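You operate a simulated robot arm through the tools that you are given. There is no shell and no other tool. Be economical: measure what you need, move in short steps, check, and stop when the job is done.

You are at the controls of a simulated robot arm. One attempt, no reset.

## Task
Take the yellow-band block and leave it on the green-band sheet.

The check looks at the end state, three seconds after you hand in, the way a careful person would. Anything else that was tipped, shoved, dropped, spilled or broken makes it a failure. Flat cloth is picked up by pressing the open fingertips on it (5 to 10 N) and closing them slowly along it; thin cloth reads only 2 to 8 mm in the jaws.

## Robot
A 6-joint arm with a two-finger parallel gripper, fixed in place. Base frame: the origin is at the foot of the arm, x ahead of it, y to its left, z up; the work surface is at about z = 86. Readings come in cm, rad, newtons and seconds.
With the tool pointing down near the work surface it reaches from about 24 to 64 cm from the base axis. Its first joint turns from -1.152 to 1.152 rad. Payload 2.7 kg.
The TCP is the grasp point between the finger pads, 2.3 cm short of the fingertips. In the tool frame z runs along the fingers and y along their closing line. The gripper opens to 9.4 cm. The fingers are 3.8 cm wide and 1 cm thick; the gripper's body (5.4 by 9.6 cm) begins 3.9 cm behind the TCP.
Orientation is that of the tool frame in the base frame, as [roll, pitch, yaw] about the fixed x, y, z axes, in that order (R = Rz(yaw) Ry(pitch) Rx(roll)). With the fingers straight down and closing along the base's y, the tool's x points along the base's -x, its y along +y and its z along -z.

## Interface
- The arm moves only by the tool send_rows. Its argument "increments" is a list of rows, each a list of 4 numbers: the shift along the base's x, y, z in cm, then the turn about the base's z in rad. In form: [[dx, dy, dz, yaw], ...]. A call has 1 to 20 rows; each row shifts and turns the commanded pose from where the row before left it. "grip" is the gripper command, from -1 (fully open) to 1 (shut), values between in proportion, set as the call begins (left out, the last holds). Each row takes 0.2 s and may step no farther than 5 cm and 0.15 rad from the row before; otherwise, or with a gripper value out of range, the whole call is refused. Where a pose cannot be reached the arm comes as near as it can. A force on the tool above 40 N (or 10 N above the force at the start of the call, whichever is more), or a blocked arm, ends the call early, and 0.2 s more pass. The fingers move at their own pace (about 4.5 cm/s each) and stop on an object; they squeeze with about 29 N. The grip force told is the motor's: it shows also when the fingers shut on nothing. Time passes only in rows, and 0.2 s behind the last, so rows that do not move let the fingers close. It gives the time, the measured TCP pose, the force on the tool (base axes), the opening and the grip force at its end, in the units of the frame above (readings bear some noise), and new pictures: "views" is both (left out), scene, wrist or none.
- Cameras (640 x 400 px; columns grow to the right, rows downward): "scene" is fixed at [7.11, -43.75, 138.63]; the picture's right is [0.78, -0.63, 0.00], its down [-0.45, -0.56, -0.69] and it looks along [0.44, 0.54, -0.72] (base axes); focal length 366 px, centre (320, 200). "wrist" rides on the gripper at [8.6, 1.6, -7.4] in the tool frame; the picture's right is [-0.18, 0.98, 0.00], its down [-0.58, -0.11, -0.81] and it looks along [-0.79, -0.15, 0.59] (tool axes); focal length 243 px, centre (320, 200). There is no depth. A picture from a camera that has moved, and an enlarged one, comes with that camera's place and axes in the base frame and with its lens.
- zoom(camera, box): a new picture of the part [left, top, right, bottom] of that camera's present view, enlarged. No time passes.
- sign_off(): hands the job in; it is judged then, once.

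Work in short steps. Places have to be worked out from the pictures, the camera data and where the tool is seen: move nearer, look again, correct. Check each grasp and each placing, and mend what went wrong. You have 90 turns and 170 pictures in all, those below and enlarged ones among them. Open the gripper and draw the arm clear of the work before you hand the job in, unless the task says otherwise; then end with one line.

The tools are called after "Request:" as a command line: name --pt "numbers of a row" for each row, then --argument value for the rest, lists and objects as JSON in quotes. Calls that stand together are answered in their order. send_rows: Moves the arm, as the interface text tells. Its arguments: {"type":"object","properties":{"increments":{"type":"array","items":{"type":"array","items":{"type":"number"}}},"grip":{"type":"number"},"views":{"type":"string","enum":["both","scene","wrist","none"]}},"required":["increments"]} The other tools are called the same way: zoom (camera, box) takes an enlarged picture of a part of a camera's view; sign_off () hands the job in.

At the start:

```text
time_s: 0.0
eef_pos: [44.46, -19.96, 109.81]
tool_rot: [3.141, -0.001, -3.142]
contact_force: [0.7, -0.3, -0.1]
opening: 9.41
grasp_force: 0.1
```

scene: 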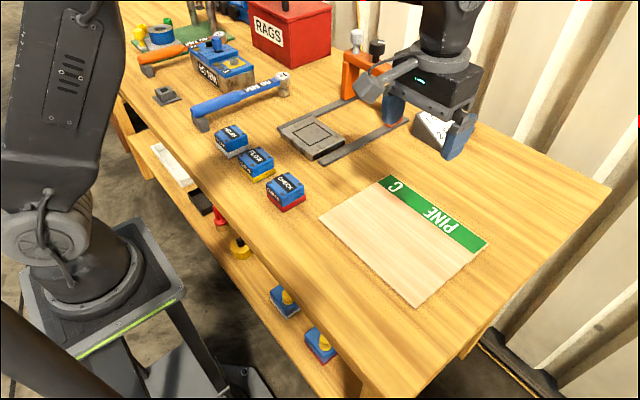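
wrist: 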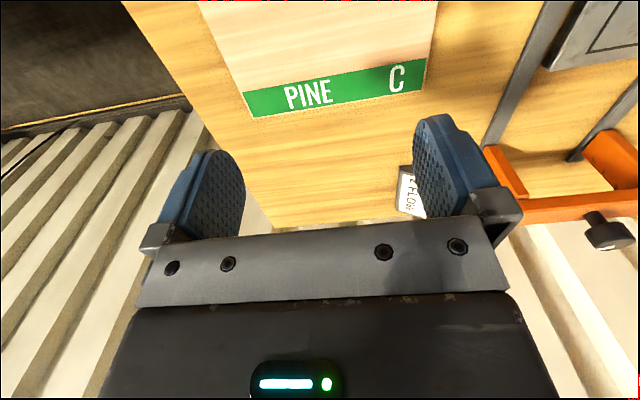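

The scene shows three small blocks in a row with different bands; I'll enlarge them to tell which one is yellow.

Request:
zoom --camera "scene" --box '[190, 100, 350, 220]'

Request:
zoom --camera "scene" --box '[310, 160, 500, 310]'

```text
3.33 times, centred on (270, 160) of scene
camera zoom: at [7.11, -43.75, 138.63], right [0.78, -0.63, 0.0], down [-0.45, -0.56, -0.69], along [0.44, 0.54, -0.72], focal length 1221 px, centre (487, 333)
```

zoom: 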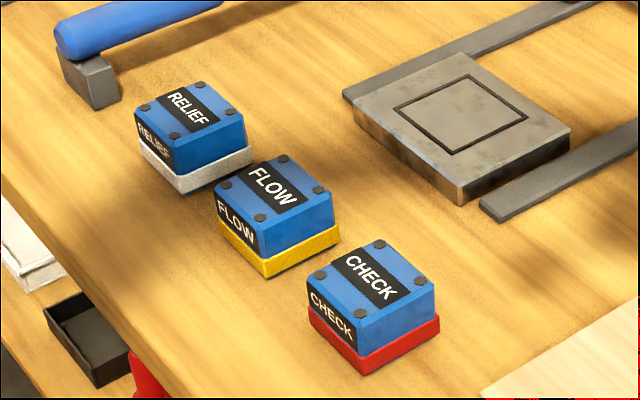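

```text
2.67 times, centred on (405, 235) of scene
camera zoom: at [7.11, -43.75, 138.63], right [0.78, -0.63, 0.0], down [-0.45, -0.56, -0.69], along [0.44, 0.54, -0.72], focal length 976 px, centre (93, 107)
```

zoom: 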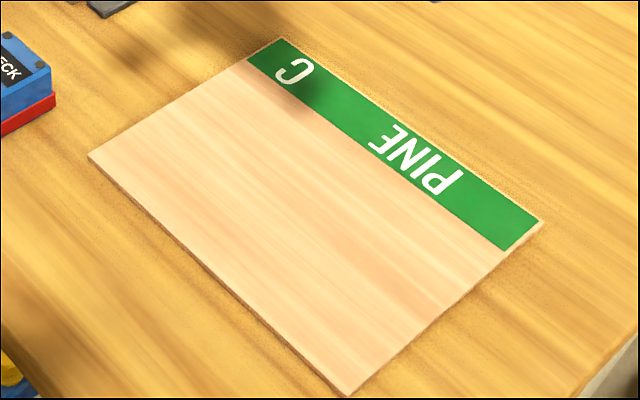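

The yellow-band block (FLOW) works out at about (34.3, 10.8), roughly 5.4 cm square and in line with the axes, with gaps of about 5 cm to its neighbours. The sheet spans x 36–56, y −32 to −8. I'll move above the block while staying high.

Request:
send_rows --pt "-1.3 4 0 0" --pt "-1.3 4 0 0" --pt "-1.3 4 0 0" --pt "-1.3 4 0 0" --pt "-1.3 4 -1 0" --pt "-1.3 4 -1 0" --pt "-1.3 4 -1 0" --pt "-1.06 2.76 -1 0" --pt "0 0 0 0" --grip -1

```text
time_s: 2.0
eef_pos: [34.33, 10.7, 105.76]
tool_rot: [3.141, 0.002, 3.141]
contact_force: [0.1, -0.1, -0.1]
opening: 9.41
grasp_force: 0.1
camera wrist: at [25.66, 12.35, 113.17], right [0.18, 0.98, 0.0], down [0.58, -0.11, 0.81], along [0.79, -0.15, -0.59], focal length 243 px, centre (320, 200)
```

scene: 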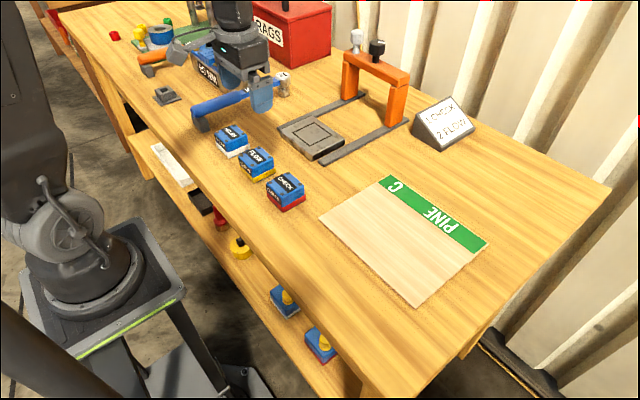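
wrist: 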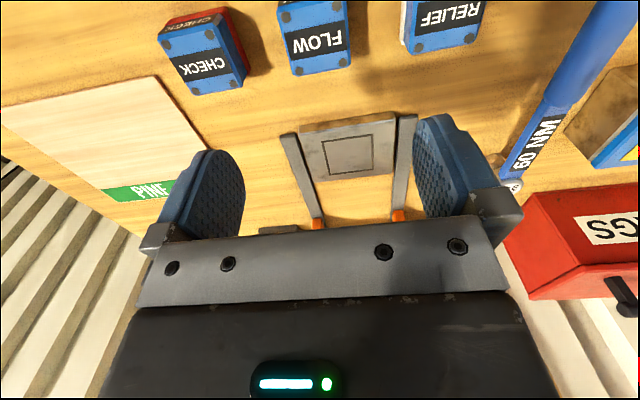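

The wrist view puts the block's centre near (34, 10.5), which agrees. There's a sign on the bench, so I'll read it, along with the block's outline, before touching anything.

Request:
zoom --camera "scene" --box '[390, 80, 490, 160]'

Request:
zoom --camera "wrist" --box '[220, 0, 420, 120]'

Request:
zoom --camera "scene" --box '[200, 110, 320, 220]'

```text
5.00 times, centred on (440, 120) of scene
camera zoom: at [7.11, -43.75, 138.63], right [0.78, -0.63, 0.0], down [-0.45, -0.56, -0.69], along [0.44, 0.54, -0.72], focal length 1831 px, centre (-280, 600)
```

zoom: 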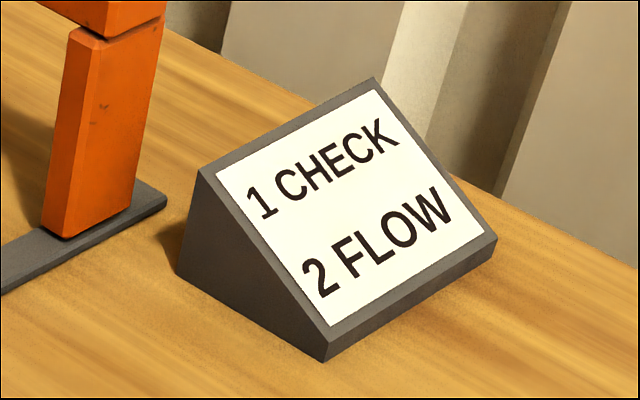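

```text
3.20 times, centred on (320, 60) of wrist
camera zoom: at [25.66, 12.35, 113.17], right [0.18, 0.98, 0.0], down [0.58, -0.11, 0.81], along [0.79, -0.15, -0.59], focal length 776 px, centre (320, 648)
```

zoom: 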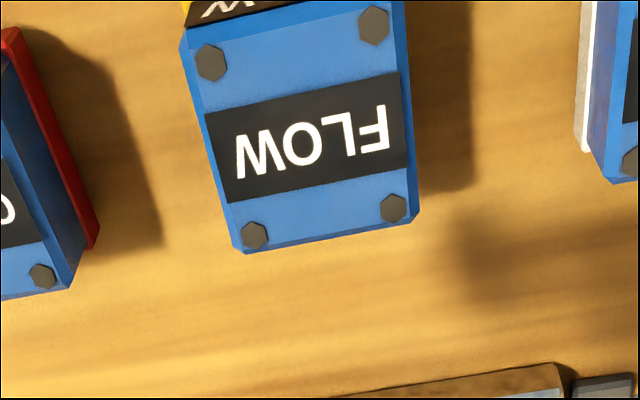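

```text
3.64 times, centred on (260, 165) of scene
camera zoom: at [7.11, -43.75, 138.63], right [0.78, -0.63, 0.0], down [-0.45, -0.56, -0.69], along [0.44, 0.54, -0.72], focal length 1332 px, centre (538, 327)
```

zoom: 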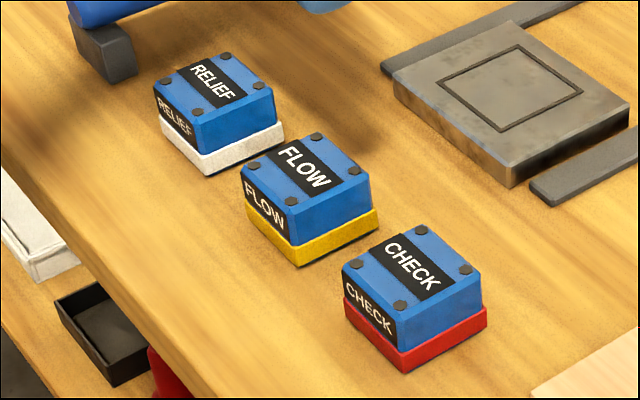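

The sign lists an order for the blocks, but the task names only the yellow one (FLOW). It's about 4.3 cm tall, in line with the axes, and has clear space on both sides along y. I'll go down partway and look.

Request:
send_rows --pt "0 0 -3 0" --pt "0 0 -3 0" --pt "0 0 -3 0" --pt "0 0 -2 0" --pt "0 0 0 0"

```text
time_s: 3.2
eef_pos: [34.32, 10.95, 94.7]
tool_rot: [3.141, -0.001, -3.141]
contact_force: [0.1, 0.3, 0.9]
opening: 9.4
grasp_force: 0.0
camera wrist: at [25.72, 12.49, 102.09], right [0.18, 0.98, 0.0], down [0.58, -0.11, 0.81], along [0.79, -0.15, -0.59], focal length 243 px, centre (320, 200)
```

scene: 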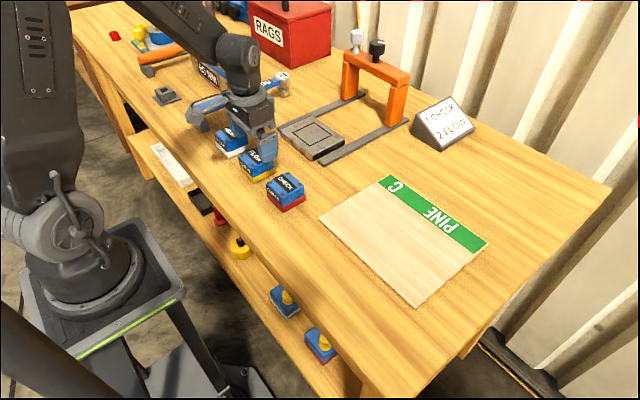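
wrist: 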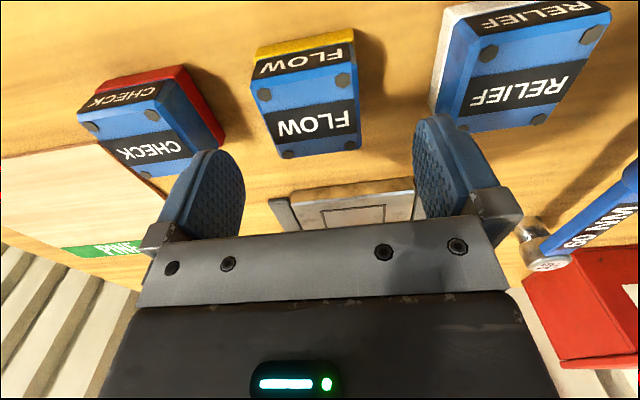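

The wrist view puts the block's centre near (34.0, 10.4), with fingertip clearance to both neighbours. I'll correct by about −0.3, −0.5 and go down to grasp height.

Request:
send_rows --pt "-0.3 -0.5 0 0" --pt "0 0 -2 0" --pt "0 0 -2 0" --pt "0 0 -1 0" --pt "0 0 -0.9 0" --pt "0 0 0 0"

```text
time_s: 4.6
eef_pos: [34.12, 10.29, 88.82]
tool_rot: [3.14, 0.001, 3.141]
contact_force: [-0.5, 0.0, 0.5]
opening: 9.38
grasp_force: 0.1
camera wrist: at [25.37, 12.0, 96.19], right [0.18, 0.98, 0.0], down [0.58, -0.11, 0.81], along [0.79, -0.15, -0.59], focal length 243 px, centre (320, 200)
```

scene: 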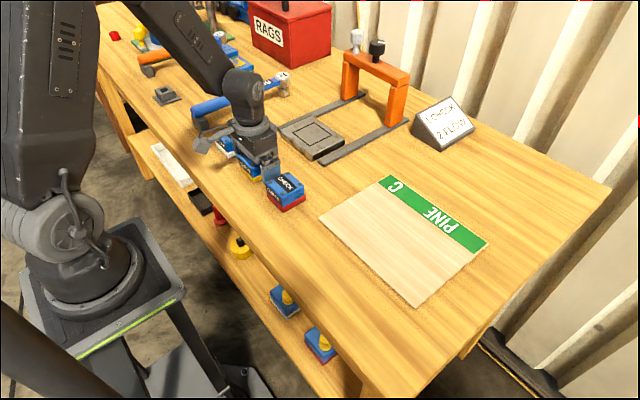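
wrist: 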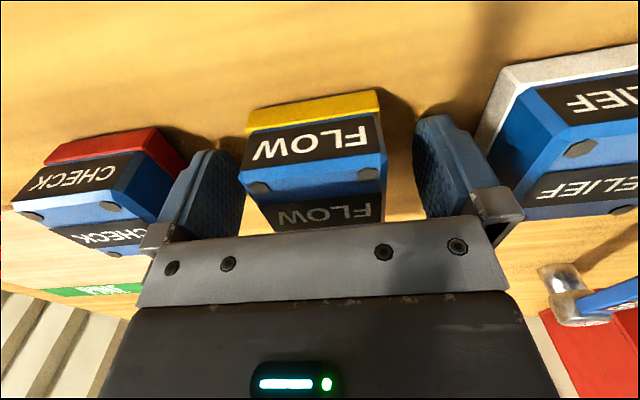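

The block sits between the fingers and nothing else is in contact. I'll close the gripper.

Request:
send_rows --pt "0 0 0 0" --pt "0 0 0 0" --pt "0 0 0 0" --pt "0 0 0 0" --pt "0 0 0 0" --grip 1 --views "wrist"

```text
time_s: 5.8
eef_pos: [33.97, 10.52, 88.9]
tool_rot: [-3.141, -0.001, 3.141]
contact_force: [-0.6, 1.0, 0.1]
opening: 5.5
grasp_force: 28.7
camera wrist: at [25.38, 12.0, 96.21], right [0.18, 0.98, 0.0], down [0.58, -0.11, 0.81], along [0.79, -0.15, -0.59], focal length 243 px, centre (320, 200)
```

wrist: 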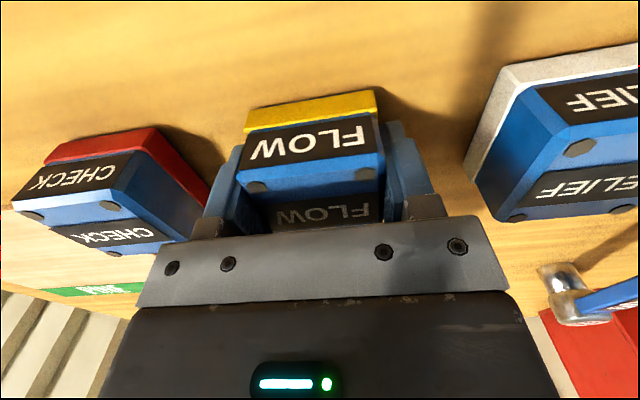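

It's gripped at a 5.5 cm opening with 29 N. I'll lift straight up and check.

Request:
send_rows --pt "0 0 0.6 0" --pt "0 0 1 0" --pt "0 0 2 0" --pt "0 0 3 0" --pt "0 0 3 0" --pt "0 0 2 0" --pt "0 0 0 0"

```text
time_s: 7.4
eef_pos: [34.14, 10.34, 100.31]
tool_rot: [-3.141, -0.001, 3.141]
contact_force: [0.4, 0.5, -4.0]
opening: 5.48
grasp_force: 29.2
camera wrist: at [25.42, 11.94, 107.86], right [0.18, 0.98, 0.0], down [0.58, -0.11, 0.81], along [0.79, -0.15, -0.59], focal length 243 px, centre (320, 200)
```

scene: 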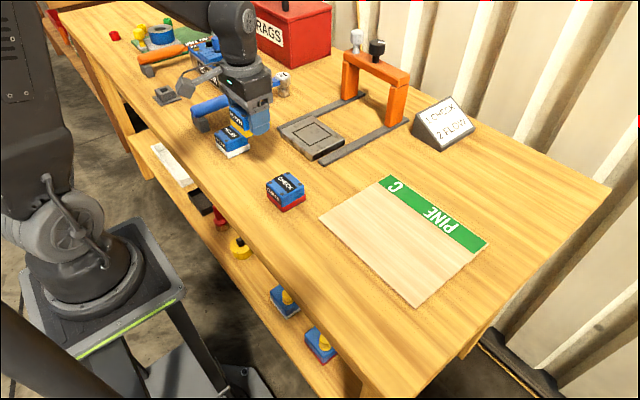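
wrist: 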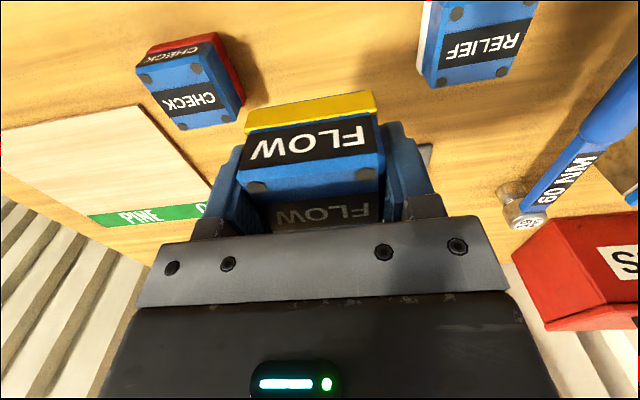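

The block is lifted and the grip is steady, with its neighbours untouched. I'll carry it at this height to above the sheet's centre, about (44.5, −20).

Request:
send_rows --pt "0.5 -1.5 0 0" --pt "1 -3 0 0" --pt "1.2 -3.4 0 0" --pt "1.2 -3.4 0 0" --pt "1.2 -3.4 0 0" --pt "1.2 -3.4 0 0" --pt "1.2 -3.4 0 0" --pt "1.2 -3.4 0 0" --pt "1 -3 0 0" --pt "0.7 -2.4 0 0" --pt "0 0 0 0" --pt "0 0 -3 0" --pt "0 0 -3 0" --pt "0 0 0 0"

```text
time_s: 10.4
eef_pos: [44.58, -19.97, 94.42]
tool_rot: [3.14, -0.001, 3.14]
contact_force: [0.1, -0.2, -4.3]
opening: 5.49
grasp_force: 29.5
camera wrist: at [35.9, -18.35, 101.81], right [0.18, 0.98, 0.0], down [0.58, -0.11, 0.81], along [0.79, -0.15, -0.59], focal length 243 px, centre (320, 200)
```

scene: 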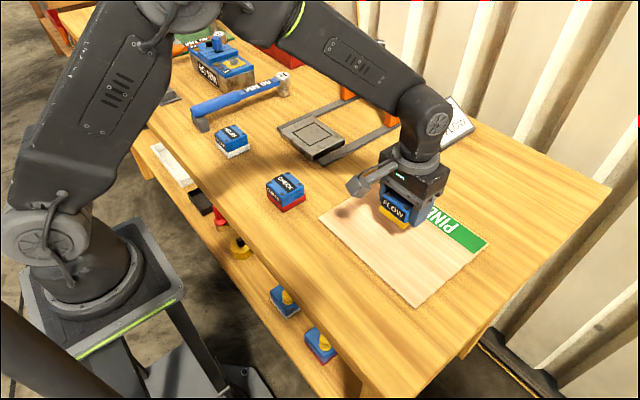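
wrist: 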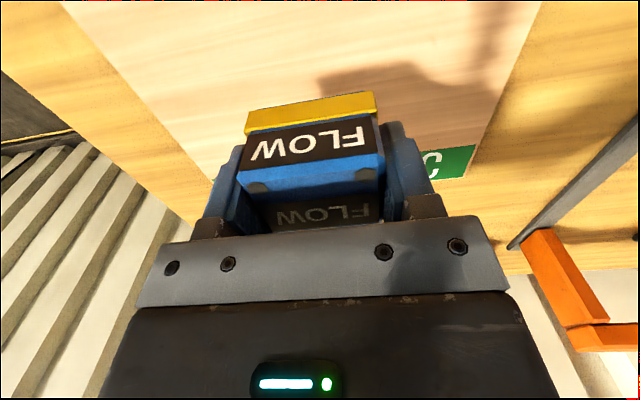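

It's centred over the sheet. I'll lower it gently towards contact, expecting that just above z ≈ 88.9 plus the sheet's thickness.

Request:
send_rows --pt "0 0 -2 0" --pt "0 0 -1.5 0" --pt "0 0 -0.8 0" --pt "0 0 -0.3 0" --pt "0 0 0 0" --views "wrist"

Request:
send_rows --pt "0 0 -0.15 0" --pt "0 0 0 0" --views "none"

```text
time_s: 11.6
eef_pos: [44.54, -19.95, 89.7]
tool_rot: [3.14, 0.001, -3.141]
contact_force: [-0.7, -0.6, -4.0]
opening: 5.48
grasp_force: 29.3
camera wrist: at [35.86, -18.36, 97.19], right [0.18, 0.98, 0.0], down [0.58, -0.11, 0.81], along [0.79, -0.15, -0.59], focal length 243 px, centre (320, 200)
```

wrist: 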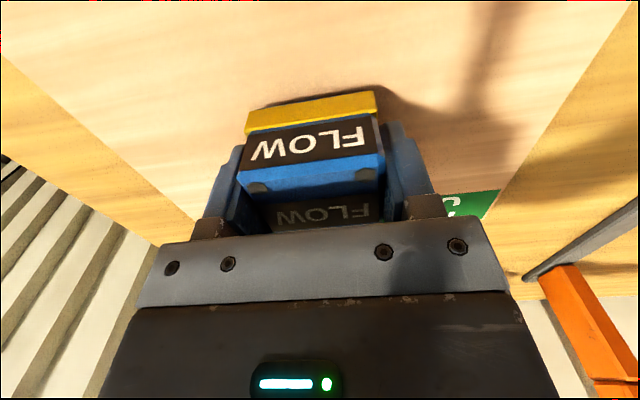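

```text
time_s: 12.2
eef_pos: [44.51, -20.0, 89.66]
tool_rot: [3.141, -0.001, -3.142]
contact_force: [0.1, -1.0, -4.5]
opening: 5.49
grasp_force: 28.9
```

The tool force is still about −4 N, so the full weight is hanging and there's no contact yet. I'll keep going down in small steps.

Request:
send_rows --pt "0 0 -0.15 0" --pt "0 0 -0.1 0" --pt "0 0 0 0" --views "none"

```text
time_s: 13.0
eef_pos: [44.53, -19.87, 89.46]
tool_rot: [-3.141, -0.001, 3.141]
contact_force: [0.6, 0.8, -3.8]
opening: 5.48
grasp_force: 29.1
```

There's still no contact, so I'll go down a little more.

Request:
send_rows --pt "0 0 -0.1 0" --pt "0 0 -0.1 0" --pt "0 0 0 0" --views "wrist"

```text
time_s: 13.8
eef_pos: [44.58, -19.89, 89.43]
tool_rot: [-3.138, 0.003, -3.142]
contact_force: [-6.8, 2.6, 16.1]
opening: 5.48
grasp_force: 29.4
camera wrist: at [35.84, -18.33, 96.78], right [0.18, 0.98, 0.0], down [0.58, -0.11, 0.81], along [0.79, -0.15, -0.59], focal length 243 px, centre (320, 200)
```

wrist: 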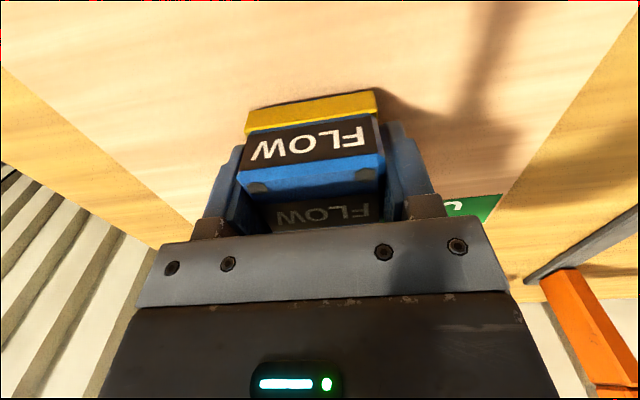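

It's in contact now at +16 N. I'll ease up slightly to take off the press, then open.

Request:
send_rows --pt "0 0 0.1 0" --pt "0 0 0 0" --views "none"

Request:
send_rows --pt "0 0 0 0" --pt "0 0 0 0" --pt "0 0 0 0" --pt "0 0 0 0" --grip -1 --views "wrist"

```text
time_s: 14.4
eef_pos: [44.47, -19.88, 89.44]
tool_rot: [3.141, 0.001, 3.141]
contact_force: [-3.6, 1.0, 13.5]
opening: 5.5
grasp_force: 29.3
```

```text
time_s: 15.4
eef_pos: [44.42, -19.84, 89.39]
tool_rot: [-3.14, -0.001, -3.141]
contact_force: [0.4, 0.3, 0.7]
opening: 9.4
grasp_force: 0.0
camera wrist: at [35.84, -18.34, 96.75], right [0.18, 0.98, 0.0], down [0.58, -0.11, 0.81], along [0.79, -0.15, -0.59], focal length 243 px, centre (320, 200)
```

wrist: 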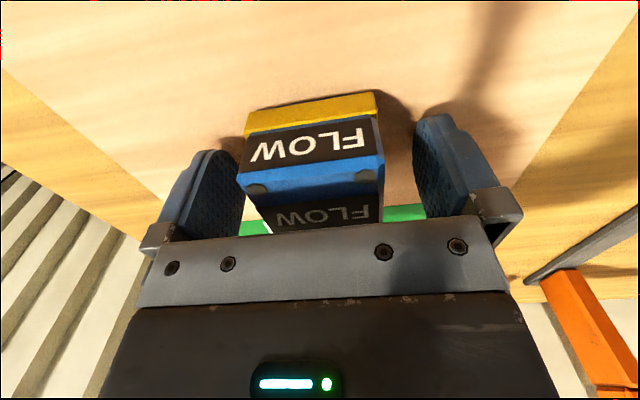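

The block is released and resting on the sheet. I'll raise the arm straight up, then move it off to one side so the view is clear.

Request:
send_rows --pt "0 0 2 0" --pt "0 0 3 0" --pt "0 0 4 0" --pt "0 0 4 0" --pt "0 0 4 0" --pt "0 0 4 0" --pt "0 4 0 0" --pt "0 4 0 0" --pt "0 4 0 0" --pt "0 0 0 0"

```text
time_s: 17.6
eef_pos: [44.45, -7.8, 110.26]
tool_rot: [3.141, -0.001, 3.141]
contact_force: [-0.7, -0.6, 0.0]
opening: 9.35
grasp_force: 0.1
camera wrist: at [35.86, -6.26, 117.72], right [0.18, 0.98, 0.0], down [0.58, -0.11, 0.81], along [0.79, -0.15, -0.59], focal length 243 px, centre (320, 200)
```

scene: 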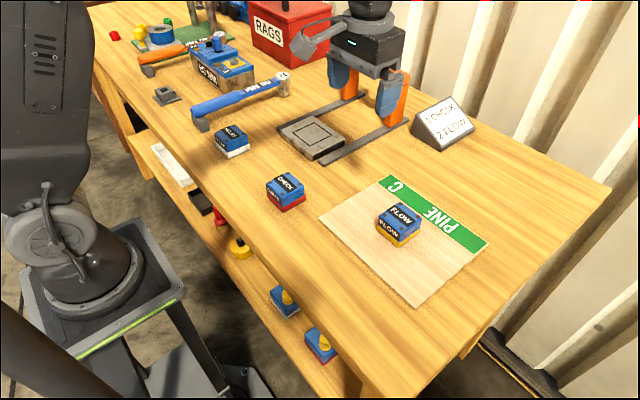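
wrist: 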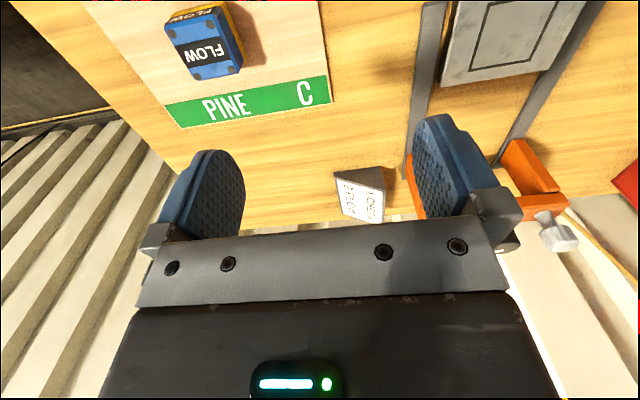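

The yellow-band block is upright on the sheet, nothing else has moved, the gripper is open and the arm is clear. I'll hand in.

Request:
sign_off

```text
The job is handed in.
```

The yellow-band (FLOW) block is standing upright near the middle of the green-band sheet; nothing else looked moved in the last pictures, and I've handed the job in.
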